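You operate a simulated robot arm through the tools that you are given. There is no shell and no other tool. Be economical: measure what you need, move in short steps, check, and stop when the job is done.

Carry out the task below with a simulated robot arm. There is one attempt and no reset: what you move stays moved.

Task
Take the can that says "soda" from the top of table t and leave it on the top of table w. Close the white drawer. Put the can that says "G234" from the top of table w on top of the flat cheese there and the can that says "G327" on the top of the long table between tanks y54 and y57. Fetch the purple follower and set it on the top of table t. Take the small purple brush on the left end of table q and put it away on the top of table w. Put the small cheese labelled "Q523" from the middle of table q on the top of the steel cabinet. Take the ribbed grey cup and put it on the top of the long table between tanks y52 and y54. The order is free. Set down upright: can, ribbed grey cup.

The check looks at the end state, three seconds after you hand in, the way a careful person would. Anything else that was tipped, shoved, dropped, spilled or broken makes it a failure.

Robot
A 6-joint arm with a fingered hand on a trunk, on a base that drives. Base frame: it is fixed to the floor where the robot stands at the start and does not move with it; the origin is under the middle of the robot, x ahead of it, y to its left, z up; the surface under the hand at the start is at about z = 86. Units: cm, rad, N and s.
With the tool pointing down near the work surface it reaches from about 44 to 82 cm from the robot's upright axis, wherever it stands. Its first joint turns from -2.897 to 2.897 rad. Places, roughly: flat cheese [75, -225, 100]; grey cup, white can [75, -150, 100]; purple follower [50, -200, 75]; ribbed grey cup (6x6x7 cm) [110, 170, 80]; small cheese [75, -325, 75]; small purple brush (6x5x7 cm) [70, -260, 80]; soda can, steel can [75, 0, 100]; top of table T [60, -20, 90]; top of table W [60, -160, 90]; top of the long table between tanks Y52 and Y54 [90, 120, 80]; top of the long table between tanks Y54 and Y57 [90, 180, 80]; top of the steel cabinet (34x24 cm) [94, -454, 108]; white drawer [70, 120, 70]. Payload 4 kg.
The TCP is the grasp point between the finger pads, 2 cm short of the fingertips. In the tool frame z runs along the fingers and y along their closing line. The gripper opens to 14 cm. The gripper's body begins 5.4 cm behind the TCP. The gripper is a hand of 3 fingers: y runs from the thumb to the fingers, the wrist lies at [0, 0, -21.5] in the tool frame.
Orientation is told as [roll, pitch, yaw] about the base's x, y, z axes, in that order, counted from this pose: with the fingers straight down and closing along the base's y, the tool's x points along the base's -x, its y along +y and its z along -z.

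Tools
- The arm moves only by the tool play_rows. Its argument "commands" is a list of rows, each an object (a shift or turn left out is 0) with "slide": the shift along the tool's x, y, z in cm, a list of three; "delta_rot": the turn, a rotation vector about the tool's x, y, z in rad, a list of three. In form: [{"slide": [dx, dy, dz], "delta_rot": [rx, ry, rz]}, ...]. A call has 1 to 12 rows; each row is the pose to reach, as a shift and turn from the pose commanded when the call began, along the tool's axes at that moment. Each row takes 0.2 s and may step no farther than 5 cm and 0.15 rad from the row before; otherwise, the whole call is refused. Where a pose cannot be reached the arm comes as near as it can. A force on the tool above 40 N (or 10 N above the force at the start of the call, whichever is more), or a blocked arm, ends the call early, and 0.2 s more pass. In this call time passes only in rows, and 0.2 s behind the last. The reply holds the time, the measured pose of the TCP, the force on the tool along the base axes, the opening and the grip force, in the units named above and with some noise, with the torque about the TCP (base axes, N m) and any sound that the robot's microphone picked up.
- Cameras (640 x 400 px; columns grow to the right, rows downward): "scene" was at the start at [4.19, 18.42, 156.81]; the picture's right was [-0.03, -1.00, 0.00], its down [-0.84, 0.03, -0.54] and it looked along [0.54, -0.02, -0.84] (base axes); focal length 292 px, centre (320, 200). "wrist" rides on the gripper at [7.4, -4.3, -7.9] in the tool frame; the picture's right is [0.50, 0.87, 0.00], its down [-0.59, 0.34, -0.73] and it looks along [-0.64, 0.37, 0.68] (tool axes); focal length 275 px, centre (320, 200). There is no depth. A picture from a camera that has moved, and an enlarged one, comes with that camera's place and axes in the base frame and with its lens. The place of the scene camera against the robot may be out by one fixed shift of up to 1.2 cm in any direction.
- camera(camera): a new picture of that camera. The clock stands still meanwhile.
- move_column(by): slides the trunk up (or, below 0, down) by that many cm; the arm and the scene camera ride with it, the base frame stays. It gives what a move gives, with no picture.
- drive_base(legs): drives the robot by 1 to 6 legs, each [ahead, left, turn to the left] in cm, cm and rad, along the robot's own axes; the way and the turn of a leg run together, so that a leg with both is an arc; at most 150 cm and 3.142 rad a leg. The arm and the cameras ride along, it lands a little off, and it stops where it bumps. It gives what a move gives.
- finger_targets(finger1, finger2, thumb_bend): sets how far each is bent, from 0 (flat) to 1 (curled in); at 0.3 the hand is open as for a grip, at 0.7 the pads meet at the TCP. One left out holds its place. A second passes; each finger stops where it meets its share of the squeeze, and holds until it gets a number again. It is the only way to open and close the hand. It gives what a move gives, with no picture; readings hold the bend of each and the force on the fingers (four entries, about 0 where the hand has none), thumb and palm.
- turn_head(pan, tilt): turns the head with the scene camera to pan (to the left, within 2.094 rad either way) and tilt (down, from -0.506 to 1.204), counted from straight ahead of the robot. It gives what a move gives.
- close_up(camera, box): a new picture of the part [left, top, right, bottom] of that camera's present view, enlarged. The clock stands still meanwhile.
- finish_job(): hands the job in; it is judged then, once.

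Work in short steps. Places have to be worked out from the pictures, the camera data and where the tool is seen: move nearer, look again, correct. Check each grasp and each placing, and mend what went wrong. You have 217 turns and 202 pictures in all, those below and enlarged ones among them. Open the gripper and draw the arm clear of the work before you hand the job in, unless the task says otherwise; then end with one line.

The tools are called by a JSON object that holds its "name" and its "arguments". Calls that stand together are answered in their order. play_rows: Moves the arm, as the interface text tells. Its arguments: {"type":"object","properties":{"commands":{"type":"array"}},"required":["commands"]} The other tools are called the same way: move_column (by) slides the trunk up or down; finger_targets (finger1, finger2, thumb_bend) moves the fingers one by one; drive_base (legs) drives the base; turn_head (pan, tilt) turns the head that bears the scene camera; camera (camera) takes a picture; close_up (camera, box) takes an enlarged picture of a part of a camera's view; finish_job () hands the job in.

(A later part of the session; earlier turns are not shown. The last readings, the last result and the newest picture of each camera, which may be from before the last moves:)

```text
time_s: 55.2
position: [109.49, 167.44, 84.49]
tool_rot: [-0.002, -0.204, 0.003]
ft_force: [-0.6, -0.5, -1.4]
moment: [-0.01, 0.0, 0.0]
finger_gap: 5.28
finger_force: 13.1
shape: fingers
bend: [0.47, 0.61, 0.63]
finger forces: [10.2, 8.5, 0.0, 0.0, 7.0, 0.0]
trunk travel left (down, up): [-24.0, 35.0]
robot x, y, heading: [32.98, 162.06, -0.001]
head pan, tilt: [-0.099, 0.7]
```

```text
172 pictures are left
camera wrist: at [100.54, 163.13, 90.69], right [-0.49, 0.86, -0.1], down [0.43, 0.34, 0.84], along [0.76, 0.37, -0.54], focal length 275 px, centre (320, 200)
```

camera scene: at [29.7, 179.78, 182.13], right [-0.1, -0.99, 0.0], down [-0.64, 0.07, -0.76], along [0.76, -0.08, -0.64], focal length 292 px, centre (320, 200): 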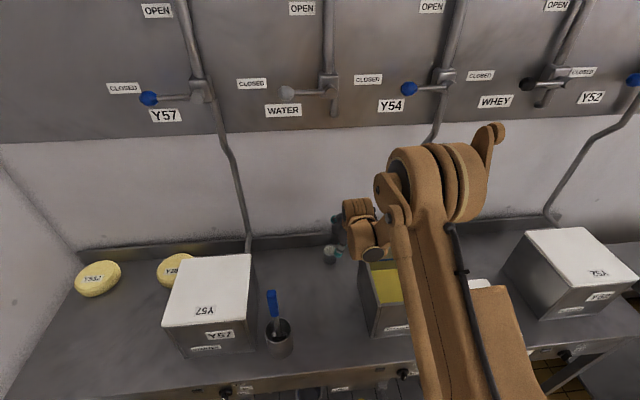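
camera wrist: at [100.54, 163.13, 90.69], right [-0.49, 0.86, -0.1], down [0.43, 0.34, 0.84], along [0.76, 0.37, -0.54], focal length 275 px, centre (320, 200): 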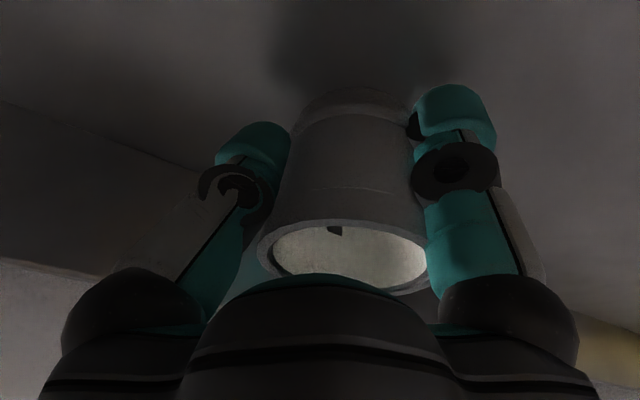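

Grip holds with three contacts. Lift 4 cm and look.

{"name": "move_column", "arguments": {"by": 5}}

{"name": "camera", "arguments": {"camera": "wrist"}}

{"name": "close_up", "arguments": {"camera": "scene", "box": [280, 180, 440, 280]}}

```text
time_s: 56.1
position: [109.42, 167.5, 89.51]
tool_rot: [0.0, -0.205, 0.003]
ft_force: [0.7, 1.0, 0.2]
moment: [-0.03, -0.03, 0.01]
finger_gap: 5.27
finger_force: 12.6
shape: fingers
bend: [0.47, 0.61, 0.63]
finger forces: [10.2, 8.3, 0.0, 0.0, 7.2, 0.0]
trunk travel left (down, up): [-29.0, 30.0]
robot x, y, heading: [32.78, 162.03, -0.008]
head pan, tilt: [-0.099, 0.7]
```

```text
171 pictures are left
camera wrist: at [100.56, 163.14, 95.67], right [-0.49, 0.86, -0.1], down [0.43, 0.34, 0.84], along [0.76, 0.37, -0.54], focal length 275 px, centre (320, 200)
```

wrist: 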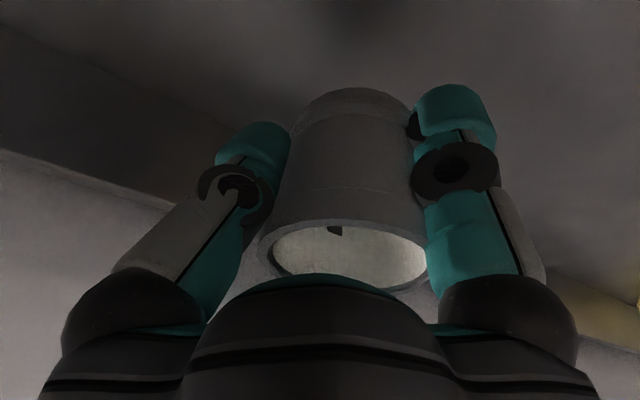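

```text
4.00 times, centred on (360, 230) of scene
camera zoom: at [38.67, 179.76, 170.63], right [-0.1, -0.99, 0.0], down [-0.64, 0.07, -0.76], along [0.76, -0.08, -0.64], focal length 1168 px, centre (160, 80)
```

zoom: 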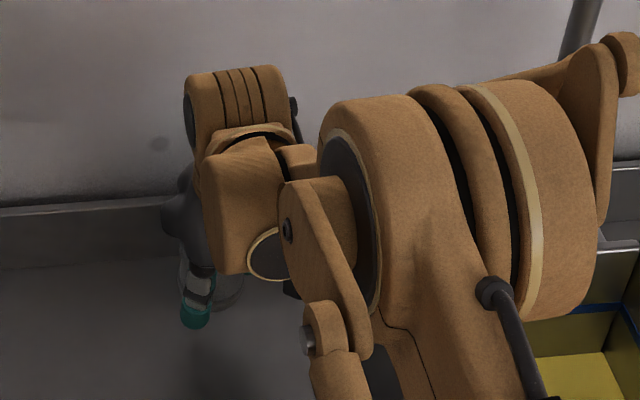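

Cup held upright. Raise above the tanks and drive right halfway, then check clearance of the elbow.

{"name": "move_column", "arguments": {"by": 24}}

{"name": "drive_base", "arguments": {"legs": [[-4, 0, 0], [0, -25, 0]]}}

{"name": "turn_head", "arguments": {"pan": -0.4, "tilt": 0.6}}

{"name": "camera", "arguments": {"camera": "scene"}}

```text
time_s: 58.6
position: [109.44, 167.45, 113.48]
tool_rot: [-0.002, -0.205, 0.005]
ft_force: [-0.8, 0.3, -1.3]
moment: [-0.01, 0.0, 0.0]
finger_gap: 5.28
finger_force: 12.9
shape: fingers
bend: [0.47, 0.61, 0.63]
finger forces: [10.2, 8.3, 0.0, 0.0, 7.0, 0.1]
trunk travel left (down, up): [-53.0, 6.0]
robot x, y, heading: [32.77, 161.86, -0.007]
head pan, tilt: [-0.099, 0.7]
```

```text
time_s: 60.9
position: [105.48, 142.43, 113.61]
tool_rot: [-0.003, -0.203, 0.006]
ft_force: [0.3, -0.2, -0.4]
moment: [-0.03, -0.03, 0.0]
finger_gap: 5.3
finger_force: 12.9
shape: fingers
bend: [0.47, 0.61, 0.63]
finger forces: [10.3, 8.3, 0.1, 0.0, 7.2, 0.1]
trunk travel left (down, up): [-53.0, 6.0]
robot x, y, heading: [28.88, 136.83, -0.004]
head pan, tilt: [-0.099, 0.7]
```

```text
time_s: 61.7
position: [105.4, 142.55, 113.61]
tool_rot: [-0.002, -0.205, 0.006]
ft_force: [-0.4, 0.7, -0.6]
moment: [-0.04, -0.01, 0.01]
finger_gap: 5.27
finger_force: 13.2
shape: fingers
bend: [0.47, 0.61, 0.63]
finger forces: [10.3, 8.2, 0.0, 0.1, 7.2, 0.1]
trunk travel left (down, up): [-53.0, 6.0]
robot x, y, heading: [28.87, 136.67, -0.001]
head pan, tilt: [-0.4, 0.6]
```

```text
169 pictures are left
camera scene: at [34.28, 152.1, 195.49], right [-0.39, -0.92, 0.0], down [-0.52, 0.22, -0.82], along [0.76, -0.32, -0.57], focal length 292 px, centre (320, 200)
```

scene: 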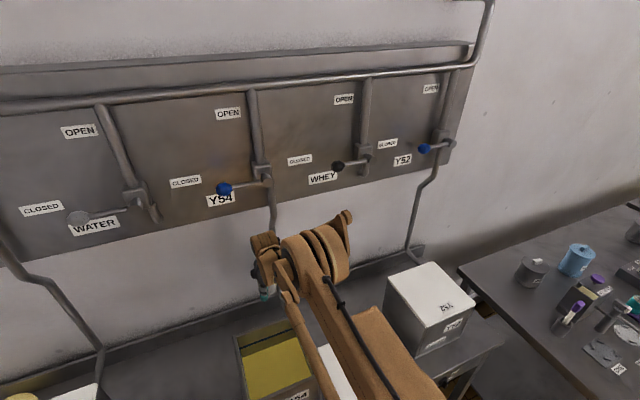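

Path is clear; continue right 25 cm to the gap between Y54 and Y52.

{"name": "drive_base", "arguments": {"legs": [[0, -25, 0]]}}

{"name": "camera", "arguments": {"camera": "wrist"}}

{"name": "camera", "arguments": {"camera": "scene"}}

```text
time_s: 63.5
position: [105.42, 116.67, 113.48]
tool_rot: [-0.001, -0.203, 0.004]
ft_force: [0.7, -0.3, -0.6]
moment: [0.02, -0.03, 0.0]
finger_gap: 5.3
finger_force: 13.1
shape: fingers
bend: [0.47, 0.61, 0.63]
finger forces: [10.3, 8.3, 0.0, 0.0, 7.1, 0.0]
trunk travel left (down, up): [-53.0, 6.0]
robot x, y, heading: [28.87, 111.42, 0.0]
head pan, tilt: [-0.4, 0.6]
```

```text
168 pictures are left
camera wrist: at [96.53, 112.4, 119.69], right [-0.49, 0.86, -0.1], down [0.42, 0.34, 0.84], along [0.76, 0.37, -0.54], focal length 275 px, centre (320, 200)
```

wrist: 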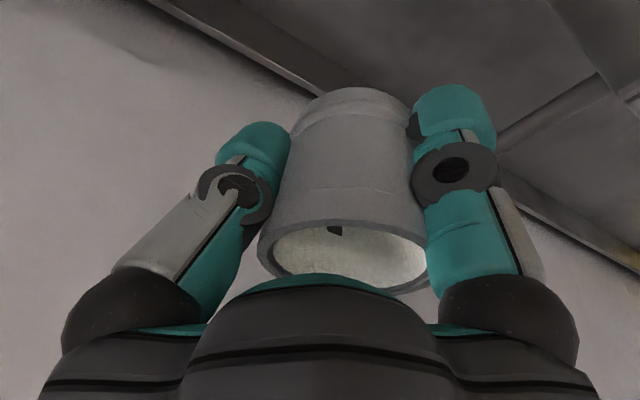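

```text
167 pictures are left
camera scene: at [34.26, 126.19, 195.51], right [-0.39, -0.92, 0.0], down [-0.52, 0.22, -0.82], along [0.76, -0.32, -0.57], focal length 292 px, centre (320, 200)
```

scene: 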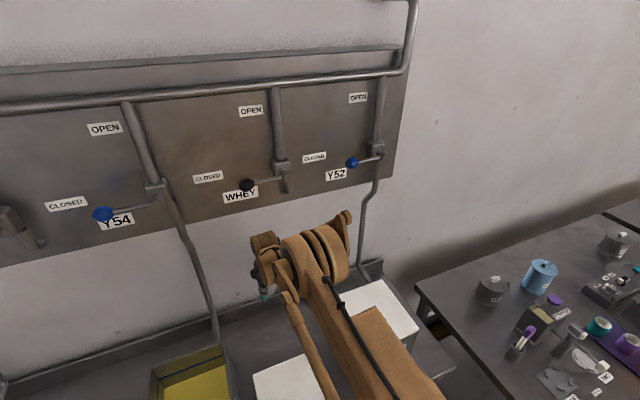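

Wrist joints hang near Y52's side, so I shift 7 cm left (target y≈123.5), lower part way and look.

{"name": "drive_base", "arguments": {"legs": [[0, 7, 0]]}}

{"name": "move_column", "arguments": {"by": -14}}

{"name": "turn_head", "arguments": {"pan": -0.2, "tilt": 0.85}}

{"name": "camera", "arguments": {"camera": "scene"}}

{"name": "camera", "arguments": {"camera": "wrist"}}

```text
time_s: 64.6
position: [105.35, 123.87, 113.68]
tool_rot: [-0.004, -0.204, 0.007]
ft_force: [0.5, 0.1, -0.5]
moment: [-0.05, -0.02, -0.02]
finger_gap: 5.28
finger_force: 12.7
shape: fingers
bend: [0.47, 0.61, 0.63]
finger forces: [10.3, 8.3, 0.0, 0.0, 7.1, 0.1]
trunk travel left (down, up): [-53.0, 6.0]
robot x, y, heading: [28.61, 117.91, 0.001]
head pan, tilt: [-0.4, 0.6]
```

```text
time_s: 66.2
position: [105.37, 123.69, 99.5]
tool_rot: [-0.002, -0.204, 0.007]
ft_force: [0.2, 0.4, -0.7]
moment: [-0.03, 0.0, 0.02]
finger_gap: 5.29
finger_force: 12.4
shape: fingers
bend: [0.47, 0.61, 0.63]
finger forces: [10.3, 8.3, 0.0, 0.1, 7.0, 0.0]
trunk travel left (down, up): [-39.0, 20.0]
robot x, y, heading: [28.93, 118.03, 0.005]
head pan, tilt: [-0.4, 0.6]
```

```text
time_s: 67.0
position: [105.41, 123.62, 99.48]
tool_rot: [-0.001, -0.206, 0.007]
ft_force: [-0.2, 0.7, -0.3]
moment: [0.01, 0.01, 0.0]
finger_gap: 5.31
finger_force: 13.3
shape: fingers
bend: [0.47, 0.61, 0.63]
finger forces: [10.3, 8.3, 0.1, 0.0, 7.1, 0.0]
trunk travel left (down, up): [-39.0, 20.0]
robot x, y, heading: [28.99, 117.78, 0.002]
head pan, tilt: [-0.201, 0.85]
```

```text
166 pictures are left
camera scene: at [33.78, 135.02, 179.42], right [-0.2, -0.98, 0.0], down [-0.74, 0.15, -0.66], along [0.65, -0.13, -0.75], focal length 292 px, centre (320, 200)
```

scene: 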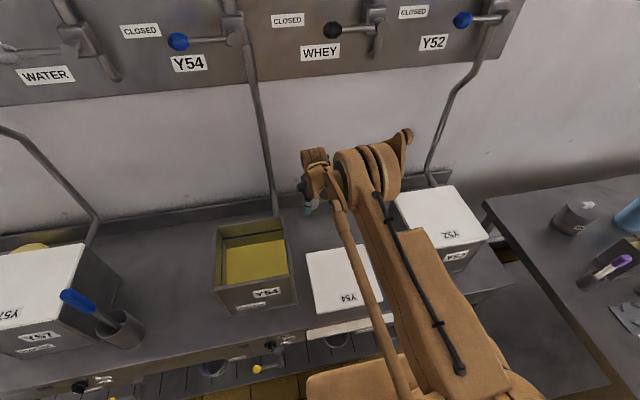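

```text
165 pictures are left
camera wrist: at [96.53, 119.35, 105.69], right [-0.49, 0.86, -0.1], down [0.42, 0.34, 0.84], along [0.76, 0.37, -0.54], focal length 275 px, centre (320, 200)
```

wrist: 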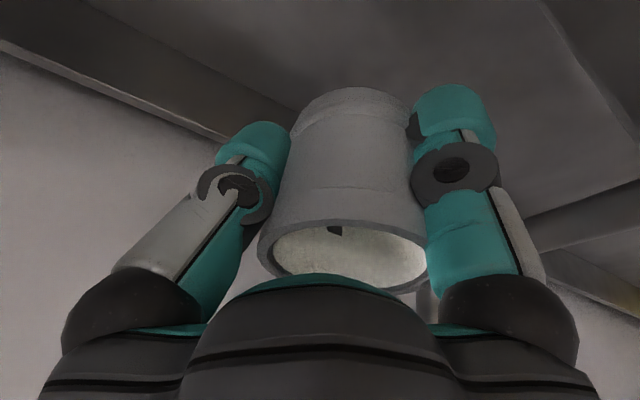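

Lowering here risks wrist-joint contact with Y52's lid. I'll raise, and re-approach with the base turned right ~0.35 so the forearm comes in from the left.

{"name": "move_column", "arguments": {"by": 14}}

{"name": "drive_base", "arguments": {"legs": [[-6, 0, 0], [0, 26.5, 0], [0, 0, -0.35]]}}

{"name": "camera", "arguments": {"camera": "scene"}}

```text
time_s: 68.7
position: [105.37, 123.73, 113.59]
tool_rot: [-0.002, -0.203, 0.007]
ft_force: [0.0, -0.6, -0.2]
moment: [-0.04, -0.02, -0.03]
finger_gap: 5.28
finger_force: 12.5
shape: fingers
bend: [0.47, 0.61, 0.63]
finger forces: [10.4, 8.3, 0.0, 0.1, 7.0, 0.0]
trunk travel left (down, up): [-53.0, 6.0]
robot x, y, heading: [29.17, 117.9, -0.002]
head pan, tilt: [-0.201, 0.85]
```

```text
time_s: 72.2
position: [96.73, 124.0, 113.59]
tool_rot: [-0.003, -0.205, -0.34]
ft_force: [-0.6, -0.3, -0.2]
moment: [0.0, -0.02, 0.01]
finger_gap: 5.28
finger_force: 12.6
shape: fingers
bend: [0.47, 0.61, 0.63]
finger forces: [10.1, 8.2, 0.0, 0.0, 7.0, 0.0]
trunk travel left (down, up): [-53.0, 6.0]
robot x, y, heading: [22.55, 144.47, -0.349]
head pan, tilt: [-0.201, 0.85]
```

```text
164 pictures are left
camera scene: at [33.05, 158.49, 193.41], right [-0.52, -0.86, 0.0], down [-0.64, 0.39, -0.66], along [0.56, -0.34, -0.75], focal length 292 px, centre (320, 200)
```

scene: 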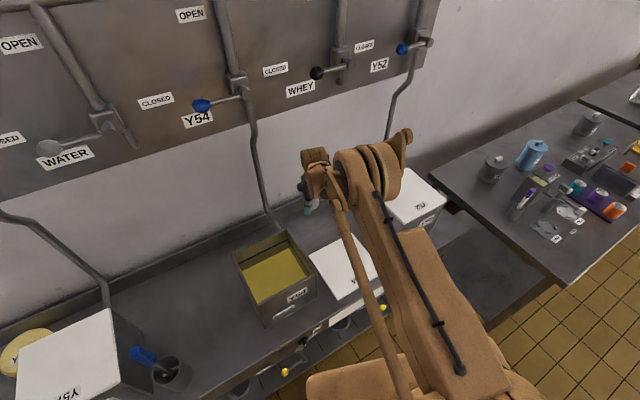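

Now shift +8 cm in base x.

{"name": "drive_base", "arguments": {"legs": [[7.7, 2.8, 0]]}}

{"name": "move_column", "arguments": {"by": -14}}

{"name": "turn_head", "arguments": {"pan": -0.1, "tilt": 0.85}}

{"name": "camera", "arguments": {"camera": "scene"}}

{"name": "camera", "arguments": {"camera": "wrist"}}

```text
time_s: 73.3
position: [105.05, 124.02, 113.48]
tool_rot: [-0.003, -0.203, -0.336]
ft_force: [0.6, -1.1, -1.0]
moment: [0.01, -0.02, 0.02]
finger_gap: 5.26
finger_force: 12.8
shape: fingers
bend: [0.47, 0.61, 0.63]
finger forces: [10.2, 8.2, 0.0, 0.0, 7.1, 0.1]
trunk travel left (down, up): [-53.0, 6.0]
robot x, y, heading: [30.87, 144.3, -0.34]
head pan, tilt: [-0.201, 0.85]
```

```text
time_s: 75.0
position: [104.93, 124.06, 99.48]
tool_rot: [-0.004, -0.206, -0.337]
ft_force: [0.7, -0.2, -0.1]
moment: [-0.01, 0.02, 0.02]
finger_gap: 5.28
finger_force: 12.2
shape: fingers
bend: [0.47, 0.61, 0.63]
finger forces: [10.1, 8.3, 0.0, 0.1, 7.2, 0.0]
trunk travel left (down, up): [-39.0, 20.0]
robot x, y, heading: [31.07, 144.54, -0.346]
head pan, tilt: [-0.201, 0.85]
```

```text
time_s: 75.6
position: [104.93, 124.06, 99.51]
tool_rot: [-0.003, -0.203, -0.336]
ft_force: [0.5, -0.2, -1.3]
moment: [0.0, -0.01, 0.0]
finger_gap: 5.31
finger_force: 12.9
shape: fingers
bend: [0.47, 0.61, 0.63]
finger forces: [10.1, 8.2, 0.0, 0.0, 7.0, 0.0]
trunk travel left (down, up): [-39.0, 20.0]
robot x, y, heading: [31.0, 144.22, -0.344]
head pan, tilt: [-0.099, 0.85]
```

```text
163 pictures are left
camera scene: at [41.8, 159.23, 179.41], right [-0.43, -0.9, 0.0], down [-0.68, 0.32, -0.66], along [0.6, -0.28, -0.75], focal length 292 px, centre (320, 200)
```

scene: 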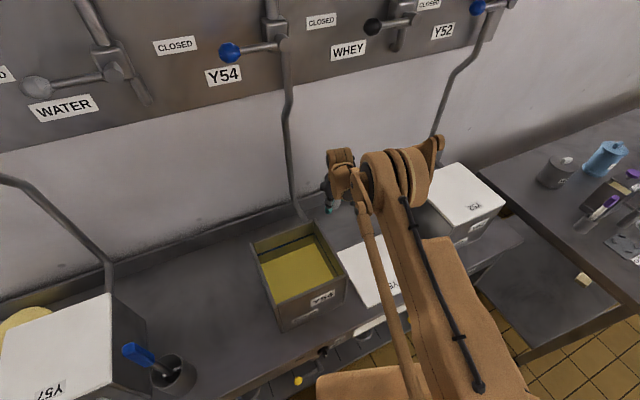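

```text
162 pictures are left
camera wrist: at [95.15, 122.91, 105.69], right [-0.17, 0.98, -0.1], down [0.52, 0.18, 0.84], along [0.84, 0.09, -0.54], focal length 275 px, centre (320, 200)
```

wrist: 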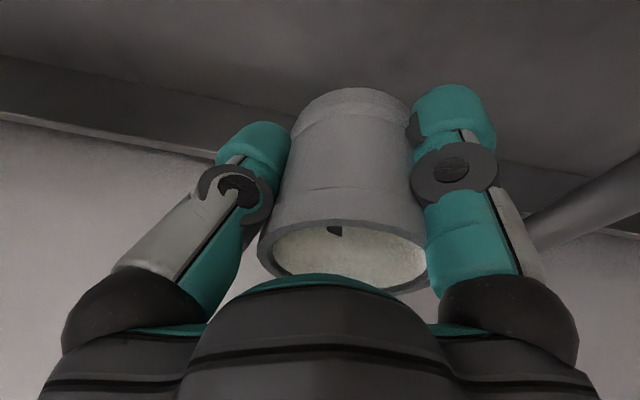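

Lower 11 cm more, checking force.

{"name": "move_column", "arguments": {"by": -11}}

{"name": "camera", "arguments": {"camera": "scene"}}

{"name": "camera", "arguments": {"camera": "wrist"}}

```text
time_s: 77.0
position: [104.84, 124.08, 88.52]
tool_rot: [-0.001, -0.205, -0.337]
ft_force: [0.7, 0.0, -1.4]
moment: [0.0, 0.01, 0.02]
finger_gap: 5.26
finger_force: 12.7
shape: fingers
bend: [0.47, 0.61, 0.63]
finger forces: [10.1, 8.2, 0.1, 0.0, 7.1, 0.1]
trunk travel left (down, up): [-28.0, 31.0]
robot x, y, heading: [30.99, 144.22, -0.345]
head pan, tilt: [-0.099, 0.85]
```

```text
161 pictures are left
camera scene: at [41.77, 159.24, 168.42], right [-0.43, -0.9, 0.0], down [-0.68, 0.32, -0.66], along [0.6, -0.28, -0.75], focal length 292 px, centre (320, 200)
```

scene: 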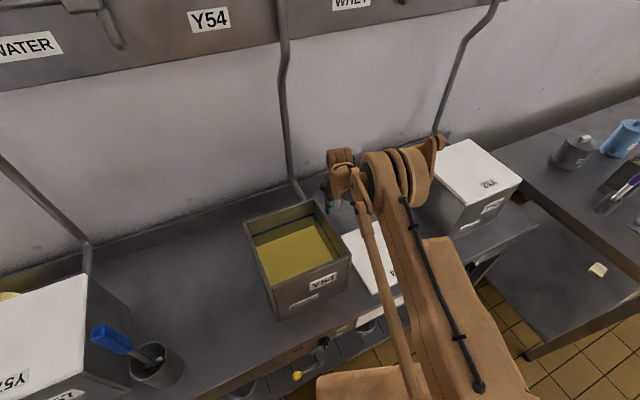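

```text
160 pictures are left
camera wrist: at [95.13, 122.91, 94.71], right [-0.17, 0.98, -0.1], down [0.52, 0.18, 0.84], along [0.84, 0.09, -0.54], focal length 275 px, centre (320, 200)
```

wrist: 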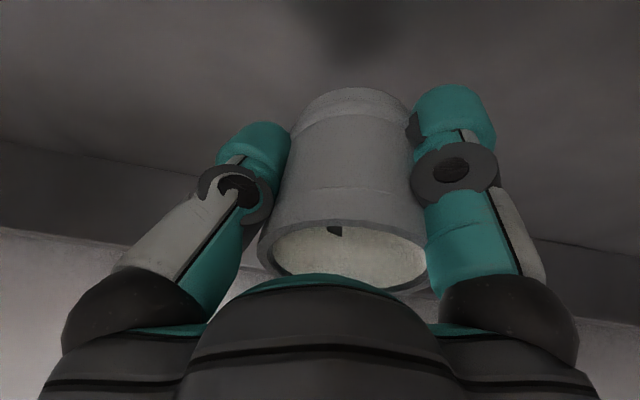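

{"name": "close_up", "arguments": {"camera": "scene", "box": [320, 110, 520, 235]}}

```text
3.20 times, centred on (420, 172) of scene
camera zoom: at [41.77, 159.24, 168.42], right [-0.43, -0.9, 0.0], down [-0.68, 0.32, -0.66], along [0.6, -0.28, -0.75], focal length 934 px, centre (0, 288)
```

zoom: 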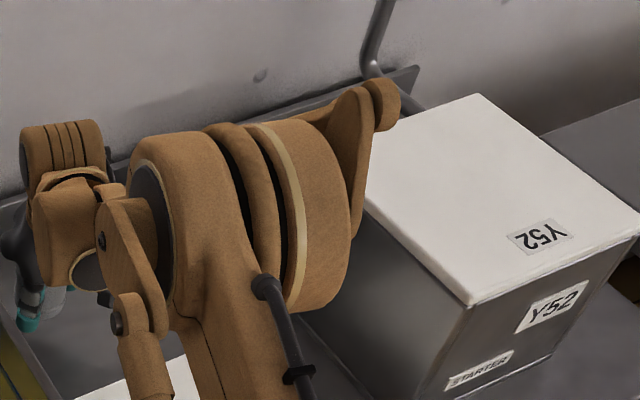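

There seems to be a few cm between the joint and Y52. Lower the remaining amount in two steps, watching.

{"name": "move_column", "arguments": {"by": -2.5}}

{"name": "close_up", "arguments": {"camera": "scene", "box": [320, 110, 520, 235]}}

```text
time_s: 77.8
position: [104.92, 124.06, 86.05]
tool_rot: [-0.001, -0.204, -0.337]
ft_force: [0.5, -0.4, 0.0]
moment: [0.02, -0.01, 0.03]
finger_gap: 5.28
finger_force: 12.8
shape: fingers
bend: [0.47, 0.61, 0.63]
finger forces: [10.2, 8.2, 0.1, 0.0, 7.1, 0.1]
trunk travel left (down, up): [-25.5, 33.5]
robot x, y, heading: [31.26, 144.49, -0.344]
head pan, tilt: [-0.099, 0.85]
```

```text
3.20 times, centred on (420, 172) of scene
camera zoom: at [41.76, 159.24, 165.91], right [-0.43, -0.9, 0.0], down [-0.68, 0.32, -0.66], along [0.6, -0.28, -0.75], focal length 934 px, centre (0, 288)
```

zoom: 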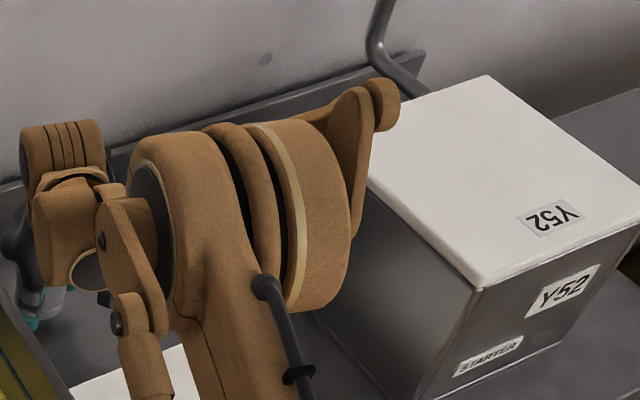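

{"name": "move_column", "arguments": {"by": -1.2}}

```text
time_s: 78.3
position: [105.03, 124.05, 84.97]
tool_rot: [-0.002, -0.204, -0.338]
ft_force: [0.2, 0.3, -0.8]
moment: [0.01, -0.02, 0.0]
finger_gap: 5.29
finger_force: 12.9
shape: fingers
bend: [0.47, 0.61, 0.63]
finger forces: [10.0, 8.2, 0.0, 0.0, 7.1, 0.0]
trunk travel left (down, up): [-24.3, 34.7]
robot x, y, heading: [30.73, 144.1, -0.342]
head pan, tilt: [-0.099, 0.85]
```

{"name": "move_column", "arguments": {"by": -0.4}}

```text
time_s: 78.9
position: [104.9, 124.0, 84.52]
tool_rot: [-0.002, -0.205, -0.338]
ft_force: [-0.7, -0.5, -0.3]
moment: [0.02, 0.0, 0.0]
finger_gap: 5.29
finger_force: 12.7
shape: fingers
bend: [0.47, 0.61, 0.63]
finger forces: [10.1, 8.2, 0.1, 0.0, 7.1, 0.0]
trunk travel left (down, up): [-23.9, 35.1]
robot x, y, heading: [31.17, 144.38, -0.346]
head pan, tilt: [-0.099, 0.85]
```

{"name": "move_column", "arguments": {"by": -0.3}}

```text
time_s: 79.4
position: [104.95, 124.0, 84.14]
tool_rot: [-0.001, -0.204, -0.337]
ft_force: [-0.8, -0.1, 0.1]
moment: [0.01, 0.01, 0.03]
finger_gap: 5.28
finger_force: 13.1
shape: fingers
bend: [0.47, 0.61, 0.63]
finger forces: [10.1, 8.1, 0.0, 0.0, 7.0, 0.0]
trunk travel left (down, up): [-23.6, 35.4]
robot x, y, heading: [31.19, 144.16, -0.346]
head pan, tilt: [-0.099, 0.85]
```

No contact yet; a bit lower.

{"name": "move_column", "arguments": {"by": -0.4}}

{"name": "camera", "arguments": {"camera": "wrist"}}

```text
time_s: 79.9
position: [104.94, 124.07, 83.7]
tool_rot: [-0.002, -0.204, -0.335]
ft_force: [-0.3, -0.2, -0.7]
moment: [-0.01, -0.02, -0.01]
finger_gap: 5.29
finger_force: 12.7
shape: fingers
bend: [0.48, 0.61, 0.63]
finger forces: [10.3, 8.3, 0.1, 0.0, 7.0, 0.0]
trunk travel left (down, up): [-23.2, 35.8]
robot x, y, heading: [30.78, 144.2, -0.346]
head pan, tilt: [-0.099, 0.85]
```

```text
157 pictures are left
camera wrist: at [95.14, 122.91, 89.89], right [-0.17, 0.98, -0.1], down [0.52, 0.18, 0.84], along [0.84, 0.09, -0.54], focal length 275 px, centre (320, 200)
```

wrist: 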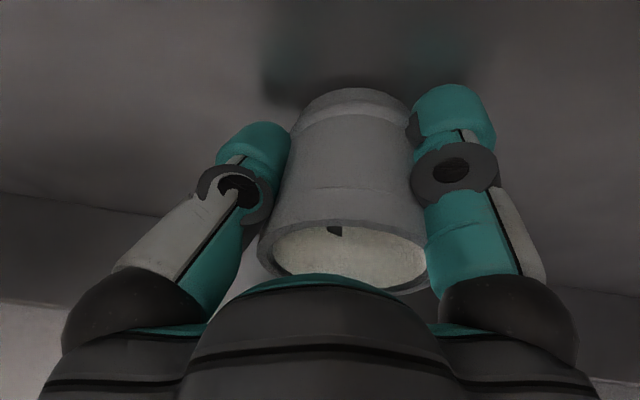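

{"name": "move_column", "arguments": {"by": -0.4}}

```text
time_s: 80.5
position: [104.91, 124.07, 83.66]
tool_rot: [-0.002, -0.208, -0.339]
ft_force: [10.3, -1.5, 35.9]
moment: [1.42, 1.02, -0.39]
finger_gap: 5.2
finger_force: 37.0
shape: fingers
bend: [0.48, 0.61, 0.63]
finger forces: [54.8, 10.6, 0.0, 0.0, 9.7, 0.1]
trunk travel left (down, up): [-22.8, 36.2]
robot x, y, heading: [30.64, 144.32, -0.342]
head pan, tilt: [-0.099, 0.85]
```

Finger 1's tip now touches the table, the same height where the cup was first gripped, so the cup bottom is at the table. Open gently.

{"name": "finger_targets", "arguments": {"finger1": 0.44, "finger2": 0.57, "thumb_bend": 0.59}}

{"name": "camera", "arguments": {"camera": "wrist"}}

```text
time_s: 81.1
position: [104.9, 124.14, 83.63]
tool_rot: [0.0, -0.207, -0.34]
ft_force: [3.5, -1.9, 35.5]
moment: [1.37, 1.26, -0.07]
finger_gap: 5.67
finger_force: 17.6
shape: fingers
bend: [0.46, 0.56, 0.59]
finger forces: [35.5, 0.2, 0.0, 0.0, 0.0, 0.0]
trunk travel left (down, up): [-22.8, 36.2]
robot x, y, heading: [30.92, 144.5, -0.348]
head pan, tilt: [-0.099, 0.85]
stopped: the force on the tool passed its limit at 48 N (the readings are from after the stop); the commanded pose is now the measured one
```

```text
156 pictures are left
camera wrist: at [95.03, 122.97, 89.82], right [-0.17, 0.98, -0.1], down [0.51, 0.18, 0.84], along [0.84, 0.09, -0.53], focal length 275 px, centre (320, 200)
```

wrist: 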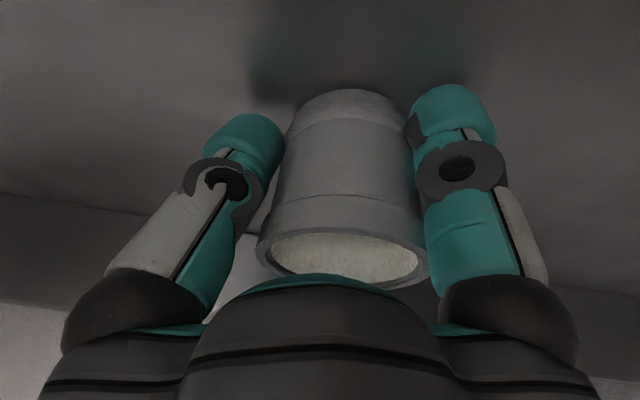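

Released and standing. Raise slightly, open wide, then lift away.

{"name": "move_column", "arguments": {"by": 0.7}}

{"name": "finger_targets", "arguments": {"finger1": 0.36, "finger2": 0.4, "thumb_bend": 0.4}}

{"name": "move_column", "arguments": {"by": 8}}

{"name": "camera", "arguments": {"camera": "wrist"}}

```text
time_s: 81.7
position: [104.93, 124.25, 84.16]
tool_rot: [-0.003, -0.204, -0.338]
ft_force: [0.1, -0.6, -0.7]
moment: [0.0, 0.02, 0.02]
finger_gap: 5.97
finger_force: 0.0
shape: fingers
bend: [0.44, 0.56, 0.59]
finger forces: [0.1, 0.0, 0.0, 0.1, 0.1, 0.0]
trunk travel left (down, up): [-23.5, 35.5]
robot x, y, heading: [31.12, 144.19, -0.339]
head pan, tilt: [-0.099, 0.85]
```

```text
time_s: 82.7
position: [104.96, 124.03, 84.12]
tool_rot: [0.0, -0.203, -0.337]
ft_force: [0.5, 1.0, 0.1]
moment: [0.0, 0.0, -0.01]
finger_gap: 10.1
finger_force: 0.1
shape: fingers
bend: [0.36, 0.4, 0.4]
finger forces: [0.1, 0.0, 0.0, 0.1, 0.0, 0.0]
trunk travel left (down, up): [-23.5, 35.5]
robot x, y, heading: [30.8, 144.37, -0.344]
head pan, tilt: [-0.099, 0.85]
```

```text
time_s: 83.8
position: [104.98, 124.16, 92.01]
tool_rot: [-0.002, -0.204, -0.337]
ft_force: [1.2, 0.4, -0.1]
moment: [0.01, 0.01, 0.02]
finger_gap: 10.07
finger_force: 0.1
shape: fingers
bend: [0.36, 0.4, 0.4]
finger forces: [0.0, 0.1, 0.1, 0.0, 0.0, 0.0]
trunk travel left (down, up): [-31.5, 27.5]
robot x, y, heading: [31.34, 144.31, -0.338]
head pan, tilt: [-0.099, 0.85]
```

```text
155 pictures are left
camera wrist: at [95.2, 122.99, 98.22], right [-0.18, 0.98, -0.1], down [0.52, 0.18, 0.84], along [0.84, 0.09, -0.54], focal length 275 px, centre (320, 200)
```

wrist: 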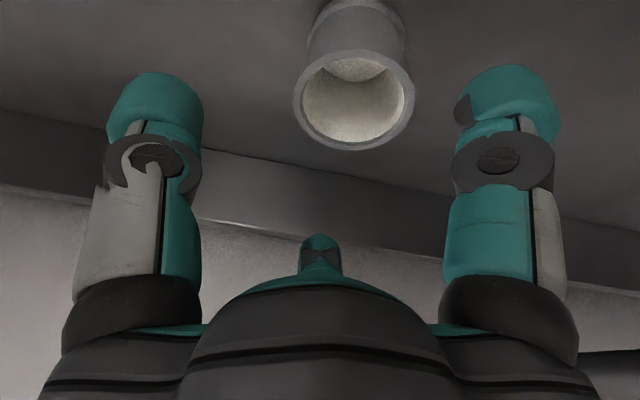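

Cup placed upright. Raise, back out, straighten, and drive over to table t for the soda can.

{"name": "move_column", "arguments": {"by": 24}}

{"name": "drive_base", "arguments": {"legs": [[-80, 0, 0], [0, 0, 0.34], [0, -120, 0], [0, -52, 0]]}}

{"name": "turn_head", "arguments": {"pan": 0.0, "tilt": 0.6}}

{"name": "camera", "arguments": {"camera": "scene"}}

```text
time_s: 86.3
position: [105.06, 124.04, 116.02]
tool_rot: [-0.002, -0.204, -0.337]
ft_force: [-0.4, 0.4, 0.6]
moment: [-0.02, -0.01, -0.01]
finger_gap: 10.1
finger_force: 0.1
shape: fingers
bend: [0.36, 0.4, 0.4]
finger forces: [0.1, 0.0, 0.1, 0.0, 0.0, 0.1]
trunk travel left (down, up): [-55.5, 3.5]
robot x, y, heading: [31.07, 143.91, -0.339]
head pan, tilt: [-0.099, 0.85]
```

```text
time_s: 100.0
position: [27.76, 5.49, 116.03]
tool_rot: [0.001, -0.205, -0.023]
ft_force: [0.4, 0.2, 0.3]
moment: [0.02, 0.0, 0.0]
finger_gap: 10.09
finger_force: 0.0
shape: fingers
bend: [0.36, 0.4, 0.4]
finger forces: [0.1, 0.1, 0.0, 0.0, 0.0, 0.0]
trunk travel left (down, up): [-55.5, 3.5]
robot x, y, heading: [-49.0, 2.23, -0.034]
head pan, tilt: [-0.099, 0.85]
```

```text
time_s: 100.8
position: [27.82, 5.54, 116.08]
tool_rot: [-0.001, -0.205, -0.025]
ft_force: [0.4, -0.3, -0.2]
moment: [0.02, 0.01, 0.02]
finger_gap: 10.09
finger_force: 0.0
shape: fingers
bend: [0.36, 0.4, 0.4]
finger forces: [0.0, 0.0, 0.0, 0.0, 0.1, 0.0]
trunk travel left (down, up): [-55.5, 3.5]
robot x, y, heading: [-48.72, 2.49, -0.035]
head pan, tilt: [0.0, 0.6]
```

```text
154 pictures are left
camera scene: at [-42.2, 20.61, 197.99], right [-0.03, -1.0, 0.0], down [-0.57, 0.02, -0.82], along [0.82, -0.03, -0.57], focal length 292 px, centre (320, 200)
```

scene: 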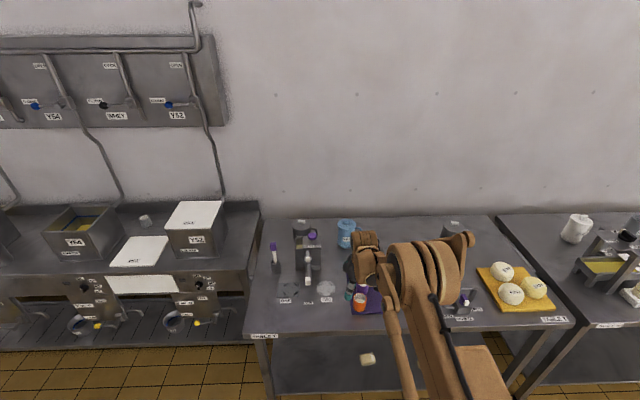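

{"name": "close_up", "arguments": {"camera": "scene", "box": [250, 190, 450, 315]}}

{"name": "close_up", "arguments": {"camera": "scene", "box": [440, 200, 640, 325]}}

{"name": "turn_head", "arguments": {"pan": -0.9, "tilt": 0.5}}

{"name": "camera", "arguments": {"camera": "scene"}}

```text
3.20 times, centred on (350, 252) of scene
camera zoom: at [-42.2, 20.61, 197.99], right [-0.03, -1.0, 0.0], down [-0.57, 0.02, -0.82], along [0.82, -0.03, -0.57], focal length 934 px, centre (224, 32)
```

zoom: 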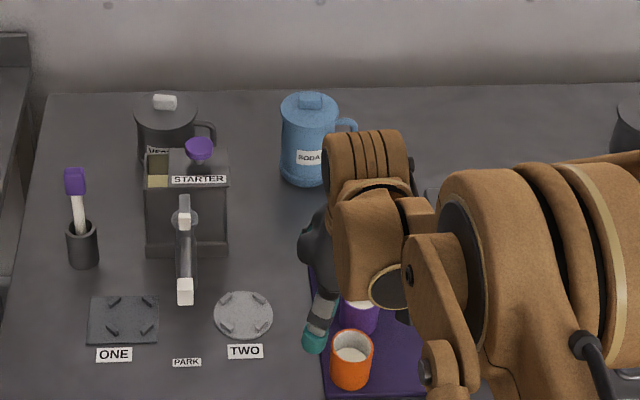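

```text
3.20 times, centred on (540, 262) of scene
camera zoom: at [-42.2, 20.61, 197.99], right [-0.03, -1.0, 0.0], down [-0.57, 0.02, -0.82], along [0.82, -0.03, -0.57], focal length 934 px, centre (-384, 0)
```

zoom: 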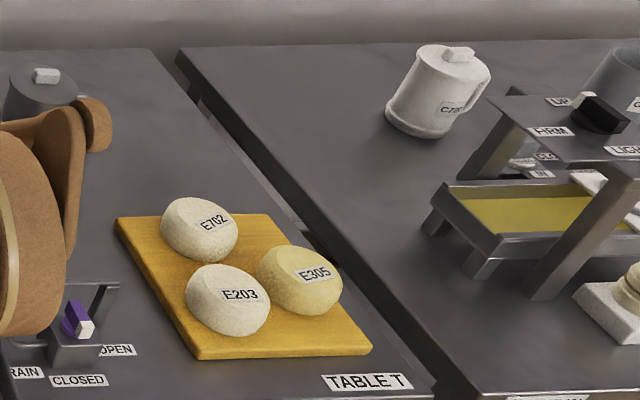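

```text
time_s: 102.0
position: [27.83, 5.6, 116.2]
tool_rot: [-0.002, -0.202, -0.024]
ft_force: [0.3, -0.3, -0.1]
moment: [-0.02, 0.01, 0.02]
finger_gap: 10.08
finger_force: 0.1
shape: fingers
bend: [0.36, 0.4, 0.4]
finger forces: [0.0, 0.0, 0.0, 0.0, 0.1, 0.0]
trunk travel left (down, up): [-55.5, 3.5]
robot x, y, heading: [-48.61, 2.17, -0.029]
head pan, tilt: [-0.901, 0.499]
```

```text
151 pictures are left
camera scene: at [-45.59, 13.56, 198.91], right [-0.8, -0.6, 0.0], down [-0.29, 0.38, -0.88], along [0.52, -0.7, -0.48], focal length 292 px, centre (320, 200)
```

scene: 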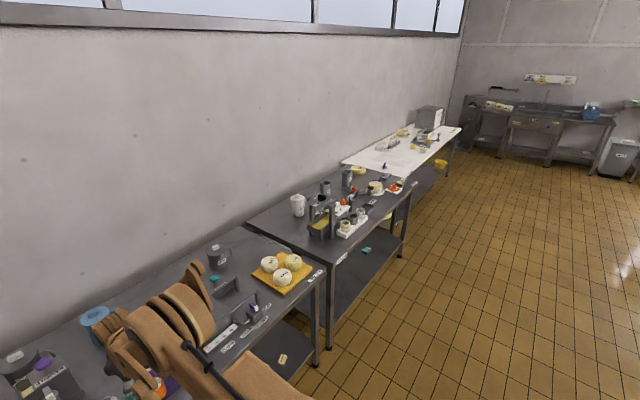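

The soda can (≈(79,2.3), lid top z≈97, knob to ≈100) has a handle on its −y side. I'll grasp it from above with the hand yawed +60° so the handle lies between two fingers. First straighten and rotate the hand here in free space.

{"name": "play_rows", "arguments": {"commands": [{"delta_rot": [0, 0.1, 0]}, {"delta_rot": [0, 0.204, 0]}]}}

{"name": "play_rows", "arguments": {"commands": [{"delta_rot": [0, 0, -0.14]}, {"delta_rot": [0, 0, -0.28]}, {"delta_rot": [0, 0, -0.42]}, {"delta_rot": [0, 0, -0.56]}, {"delta_rot": [0, 0, -0.7]}, {"delta_rot": [0, 0, -0.84]}, {"delta_rot": [0, 0, -0.95]}, {"delta_rot": [0, 0, -1.05]}]}}

{"name": "finger_targets", "arguments": {"finger1": 0.3, "finger2": 0.3, "thumb_bend": 0.3}}

{"name": "drive_base", "arguments": {"legs": [[0, 0, 0.032], [48, -3.5, 0]]}}

{"name": "camera", "arguments": {"camera": "wrist"}}

```text
time_s: 102.6
position: [26.54, 5.57, 117.19]
tool_rot: [-0.004, -0.002, -0.024]
ft_force: [-0.3, 0.6, 0.4]
moment: [-0.03, 0.01, -0.01]
finger_gap: 10.08
finger_force: 0.1
shape: fingers
bend: [0.36, 0.4, 0.4]
finger forces: [0.0, 0.0, 0.0, 0.1, 0.0, 0.0]
out of reach, approached as far as the arm can: row 2
trunk travel left (down, up): [-55.5, 3.5]
robot x, y, heading: [-48.52, 2.03, -0.029]
head pan, tilt: [-0.901, 0.499]
```

```text
time_s: 104.4
position: [26.57, 5.59, 117.07]
tool_rot: [-0.001, 0.0, 1.029]
ft_force: [-0.5, -1.0, -0.5]
moment: [0.0, 0.02, 0.0]
finger_gap: 10.1
finger_force: 0.1
shape: fingers
bend: [0.36, 0.4, 0.4]
finger forces: [0.0, 0.1, 0.1, 0.1, 0.0, 0.0]
trunk travel left (down, up): [-55.5, 3.5]
robot x, y, heading: [-48.96, 2.1, -0.029]
head pan, tilt: [-0.901, 0.499]
```

```text
time_s: 105.4
position: [26.58, 5.6, 117.14]
tool_rot: [-0.003, -0.001, 1.023]
ft_force: [1.2, 0.6, -0.8]
moment: [0.0, 0.01, -0.01]
finger_gap: 12.41
finger_force: 0.1
shape: fingers
bend: [0.3, 0.3, 0.3]
finger forces: [0.0, 0.0, 0.0, 0.1, 0.0, 0.0]
trunk travel left (down, up): [-55.5, 3.5]
robot x, y, heading: [-49.06, 2.19, -0.027]
head pan, tilt: [-0.901, 0.499]
```

```text
time_s: 108.6
position: [74.13, 4.18, 117.05]
tool_rot: [-0.002, -0.001, 1.054]
ft_force: [-0.2, -0.7, 0.0]
moment: [0.02, -0.01, 0.01]
finger_gap: 12.39
finger_force: 0.0
shape: fingers
bend: [0.3, 0.3, 0.3]
finger forces: [0.0, 0.0, 0.0, 0.1, 0.0, 0.0]
trunk travel left (down, up): [-55.5, 3.5]
robot x, y, heading: [-1.15, -1.47, -0.003]
head pan, tilt: [-0.901, 0.499]
```

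```text
150 pictures are left
camera wrist: at [74.22, -4.37, 124.89], right [-1.0, -0.01, 0.0], down [-0.01, 0.68, 0.73], along [0.0, 0.73, -0.68], focal length 275 px, centre (320, 200)
```

wrist: 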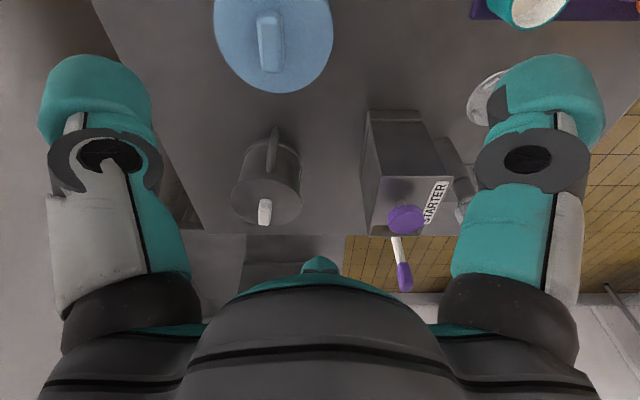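

Soda lid centre is at about (78.5,3.2), lid ~10.5 cm wide. Open wider, lower a bit and centre over it.

{"name": "finger_targets", "arguments": {"finger1": 0.22, "finger2": 0.22, "thumb_bend": 0.22}}

{"name": "move_column", "arguments": {"by": -8}}

{"name": "play_rows", "arguments": {"commands": [{"slide": [-1.3, -4.3, 0]}]}}

{"name": "camera", "arguments": {"camera": "wrist"}}

{"name": "turn_head", "arguments": {"pan": 0.2, "tilt": 0.7}}

{"name": "camera", "arguments": {"camera": "scene"}}

```text
time_s: 109.6
position: [74.15, 4.28, 117.0]
tool_rot: [-0.001, 0.001, 1.053]
ft_force: [-0.2, 0.7, 0.4]
moment: [0.01, 0.01, -0.01]
finger_gap: 13.83
finger_force: 0.1
shape: fingers
bend: [0.22, 0.22, 0.22]
finger forces: [0.1, 0.1, 0.0, 0.1, 0.0, 0.1]
trunk travel left (down, up): [-55.5, 3.5]
robot x, y, heading: [-1.31, -1.25, -0.001]
head pan, tilt: [-0.901, 0.499]
```

```text
time_s: 110.8
position: [74.12, 4.21, 109.08]
tool_rot: [-0.001, 0.0, 1.054]
ft_force: [0.4, -0.5, -0.7]
moment: [0.05, 0.03, -0.01]
finger_gap: 13.81
finger_force: 0.0
shape: fingers
bend: [0.22, 0.22, 0.22]
finger forces: [0.1, 0.0, 0.1, 0.1, 0.0, 0.1]
trunk travel left (down, up): [-47.5, 11.5]
robot x, y, heading: [-1.4, -1.0, -0.005]
head pan, tilt: [-0.901, 0.499]
```

```text
time_s: 111.2
position: [75.73, 3.05, 111.19]
tool_rot: [-0.002, -0.001, 1.054]
ft_force: [0.0, -0.8, -0.1]
moment: [0.01, 0.01, 0.0]
finger_gap: 13.86
finger_force: 0.0
shape: fingers
bend: [0.22, 0.22, 0.22]
finger forces: [0.1, 0.0, 0.1, 0.1, 0.0, 0.0]
out of reach, approached as far as the arm can: row 1
trunk travel left (down, up): [-47.5, 11.5]
robot x, y, heading: [-1.23, -1.26, -0.001]
head pan, tilt: [-0.901, 0.499]
```

```text
149 pictures are left
camera wrist: at [75.81, -5.49, 118.99], right [-1.0, -0.01, 0.0], down [-0.01, 0.68, 0.73], along [0.0, 0.73, -0.68], focal length 275 px, centre (320, 200)
```

wrist: 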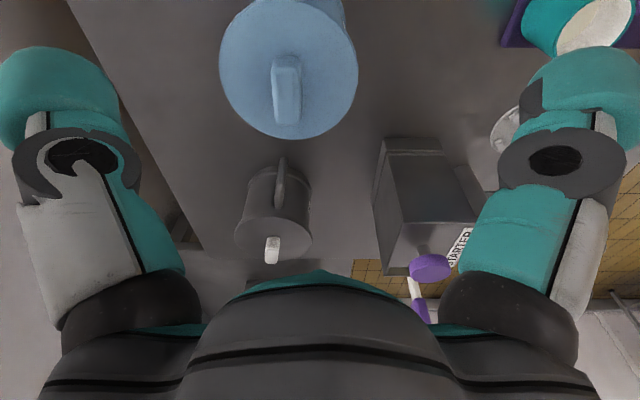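

```text
time_s: 112.5
position: [75.82, 3.2, 111.17]
tool_rot: [-0.001, 0.0, 1.053]
ft_force: [-0.3, 0.4, -0.6]
moment: [0.01, 0.03, 0.01]
finger_gap: 13.82
finger_force: 0.0
shape: fingers
bend: [0.22, 0.22, 0.22]
finger forces: [0.0, 0.0, 0.1, 0.0, 0.1, 0.1]
trunk travel left (down, up): [-47.5, 11.5]
robot x, y, heading: [-1.05, -1.65, -0.002]
head pan, tilt: [0.201, 0.7]
```

```text
148 pictures are left
camera scene: at [4.43, 18.94, 189.14], right [0.2, -0.98, 0.0], down [-0.63, -0.13, -0.76], along [0.75, 0.15, -0.64], focal length 292 px, centre (320, 200)
```

scene: 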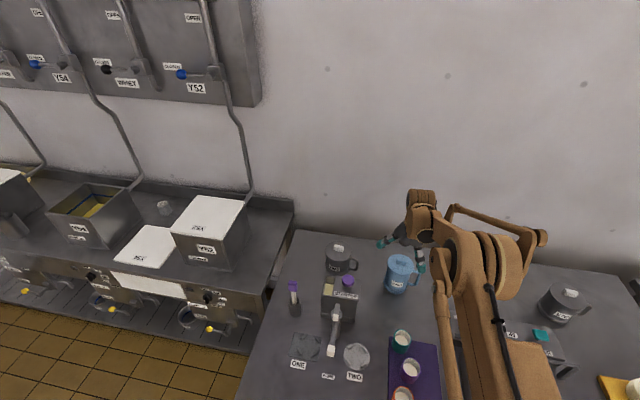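

Lid centre (78.3,3.1). Drive 3 cm ahead to stay in reach, then check.

{"name": "drive_base", "arguments": {"legs": [[3, 0, 0]]}}

{"name": "camera", "arguments": {"camera": "wrist"}}

```text
time_s: 113.3
position: [78.8, 3.2, 111.1]
tool_rot: [-0.002, 0.001, 1.054]
ft_force: [0.8, 0.3, -0.4]
moment: [-0.01, 0.04, -0.04]
finger_gap: 13.87
finger_force: 0.0
shape: fingers
bend: [0.22, 0.22, 0.22]
finger forces: [0.1, 0.0, 0.1, 0.1, 0.0, 0.0]
trunk travel left (down, up): [-47.5, 11.5]
robot x, y, heading: [2.14, -1.24, -0.006]
head pan, tilt: [0.201, 0.7]
```

```text
147 pictures are left
camera wrist: at [78.96, -5.38, 118.92], right [-1.0, -0.01, 0.0], down [-0.01, 0.68, 0.73], along [-0.01, 0.73, -0.68], focal length 275 px, centre (320, 200)
```

wrist: 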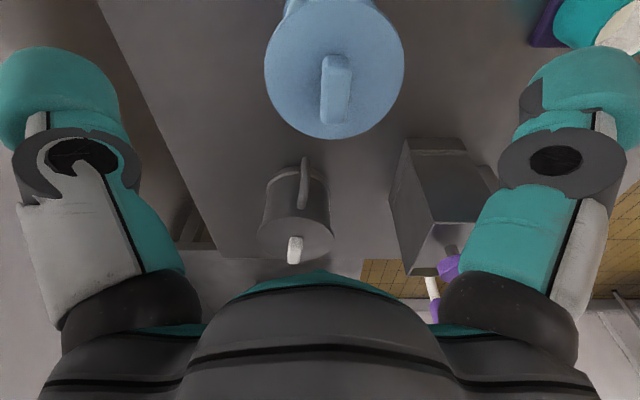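

Shift −0.7 in x, then descend 11 cm to just above the lid edge and check.

{"name": "play_rows", "arguments": {"commands": [{"slide": [0.35, 0.6, 0]}]}}

{"name": "move_column", "arguments": {"by": -11}}

{"name": "camera", "arguments": {"camera": "wrist"}}

{"name": "close_up", "arguments": {"camera": "scene", "box": [320, 180, 480, 280]}}

```text
time_s: 113.7
position: [78.06, 3.31, 111.34]
tool_rot: [-0.003, 0.002, 1.053]
ft_force: [0.2, -0.2, 0.5]
moment: [-0.01, -0.03, 0.0]
finger_gap: 13.84
finger_force: 0.2
shape: fingers
bend: [0.22, 0.22, 0.22]
finger forces: [0.0, 0.0, 0.0, 0.0, 0.0, 0.1]
trunk travel left (down, up): [-47.5, 11.5]
robot x, y, heading: [1.63, -1.35, -0.0]
head pan, tilt: [0.201, 0.7]
```

```text
time_s: 115.2
position: [78.24, 3.27, 100.2]
tool_rot: [-0.002, 0.001, 1.054]
ft_force: [-0.8, 0.0, -0.2]
moment: [-0.01, 0.03, -0.01]
finger_gap: 13.85
finger_force: 0.1
shape: fingers
bend: [0.22, 0.22, 0.22]
finger forces: [0.0, 0.1, 0.0, 0.1, 0.1, 0.0]
trunk travel left (down, up): [-36.5, 22.5]
robot x, y, heading: [1.9, -1.35, -0.0]
head pan, tilt: [0.201, 0.7]
```

```text
146 pictures are left
camera wrist: at [78.18, -5.42, 108.02], right [-1.0, -0.01, 0.0], down [-0.01, 0.68, 0.73], along [0.0, 0.73, -0.68], focal length 275 px, centre (320, 200)
```

wrist: 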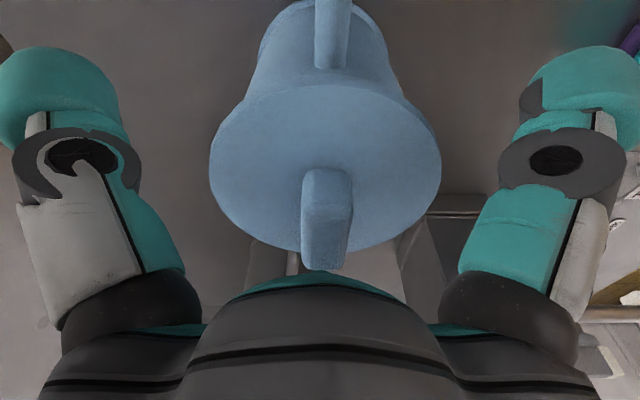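

```text
4.00 times, centred on (400, 230) of scene
camera zoom: at [7.46, 18.94, 178.15], right [0.2, -0.98, 0.0], down [-0.63, -0.13, -0.76], along [0.75, 0.15, -0.64], focal length 1168 px, centre (0, 80)
```

zoom: 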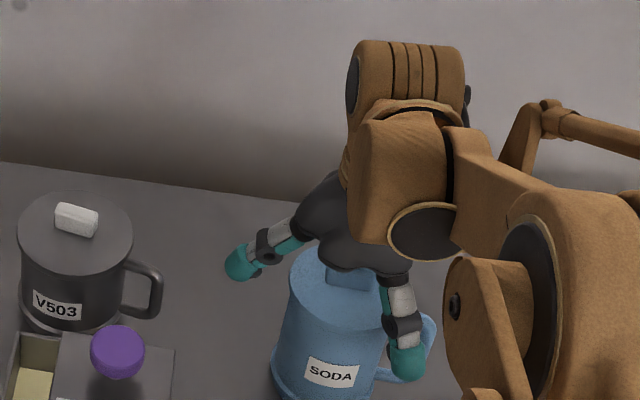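

Centred; handle sits between fingers. Lower 4 cm (palm just over the knob) and close gently.

{"name": "move_column", "arguments": {"by": -4}}

{"name": "camera", "arguments": {"camera": "wrist"}}

```text
time_s: 115.9
position: [78.15, 3.14, 96.63]
tool_rot: [-0.003, -0.001, 1.054]
ft_force: [-1.2, -0.3, 32.4]
moment: [-0.02, 0.11, 0.03]
finger_gap: 13.9
finger_force: 15.5
shape: fingers
bend: [0.22, 0.22, 0.22]
finger forces: [2.2, 0.1, 0.0, 0.0, 0.1, 29.6]
trunk travel left (down, up): [-32.5, 26.5]
robot x, y, heading: [1.97, -1.31, -0.0]
head pan, tilt: [0.201, 0.7]
stopped: the force on the tool passed its limit at 46 N (the readings are from after the stop); the commanded pose is now the measured one
```

```text
144 pictures are left
camera wrist: at [78.19, -5.42, 104.42], right [-1.0, -0.01, 0.0], down [-0.01, 0.68, 0.73], along [0.0, 0.73, -0.68], focal length 275 px, centre (320, 200)
```

wrist: 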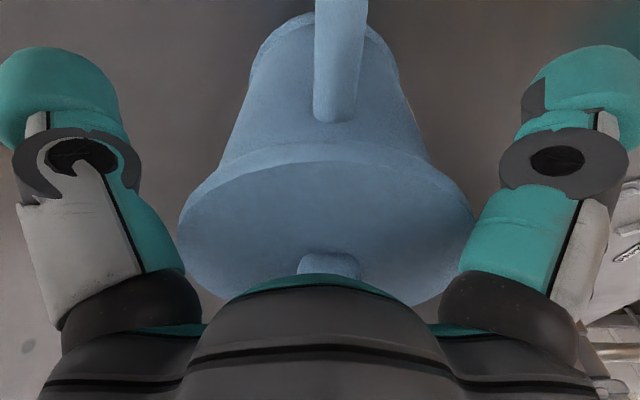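

Palm touched the knob. Back up 0.4 and close.

{"name": "move_column", "arguments": {"by": 0.4}}

{"name": "finger_targets", "arguments": {"finger1": 0.6, "finger2": 0.6, "thumb_bend": 0.6}}

{"name": "camera", "arguments": {"camera": "wrist"}}

```text
time_s: 116.5
position: [78.02, 3.18, 96.68]
tool_rot: [-0.003, -0.002, 1.055]
ft_force: [-1.0, -0.1, 2.3]
moment: [0.03, -0.03, 0.01]
finger_gap: 13.88
finger_force: 1.9
shape: fingers
bend: [0.22, 0.22, 0.22]
finger forces: [0.6, 0.0, 0.0, 0.0, 0.0, 2.9]
trunk travel left (down, up): [-32.9, 26.1]
robot x, y, heading: [1.92, -1.46, -0.002]
head pan, tilt: [0.201, 0.7]
```

```text
time_s: 117.6
position: [78.19, 3.09, 96.96]
tool_rot: [-0.004, -0.001, 1.052]
ft_force: [5.0, -1.7, 26.5]
moment: [0.19, 0.6, 0.03]
finger_gap: 10.48
finger_force: 57.5
shape: fingers
bend: [0.28, 0.31, 0.5]
finger forces: [30.0, 28.4, 0.1, 0.1, 56.7, 0.1]
trunk travel left (down, up): [-32.9, 26.1]
robot x, y, heading: [2.09, -1.11, -0.0]
head pan, tilt: [0.201, 0.7]
stopped: the force on the tool passed its limit at 40 N (the readings are from after the stop); the commanded pose is now the measured one
```

```text
143 pictures are left
camera wrist: at [78.25, -5.53, 104.84], right [-1.0, -0.01, -0.01], down [-0.01, 0.68, 0.73], along [0.0, 0.73, -0.68], focal length 275 px, centre (320, 200)
```

wrist: 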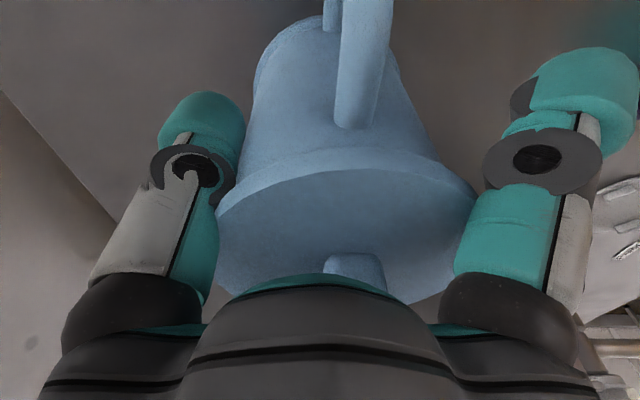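

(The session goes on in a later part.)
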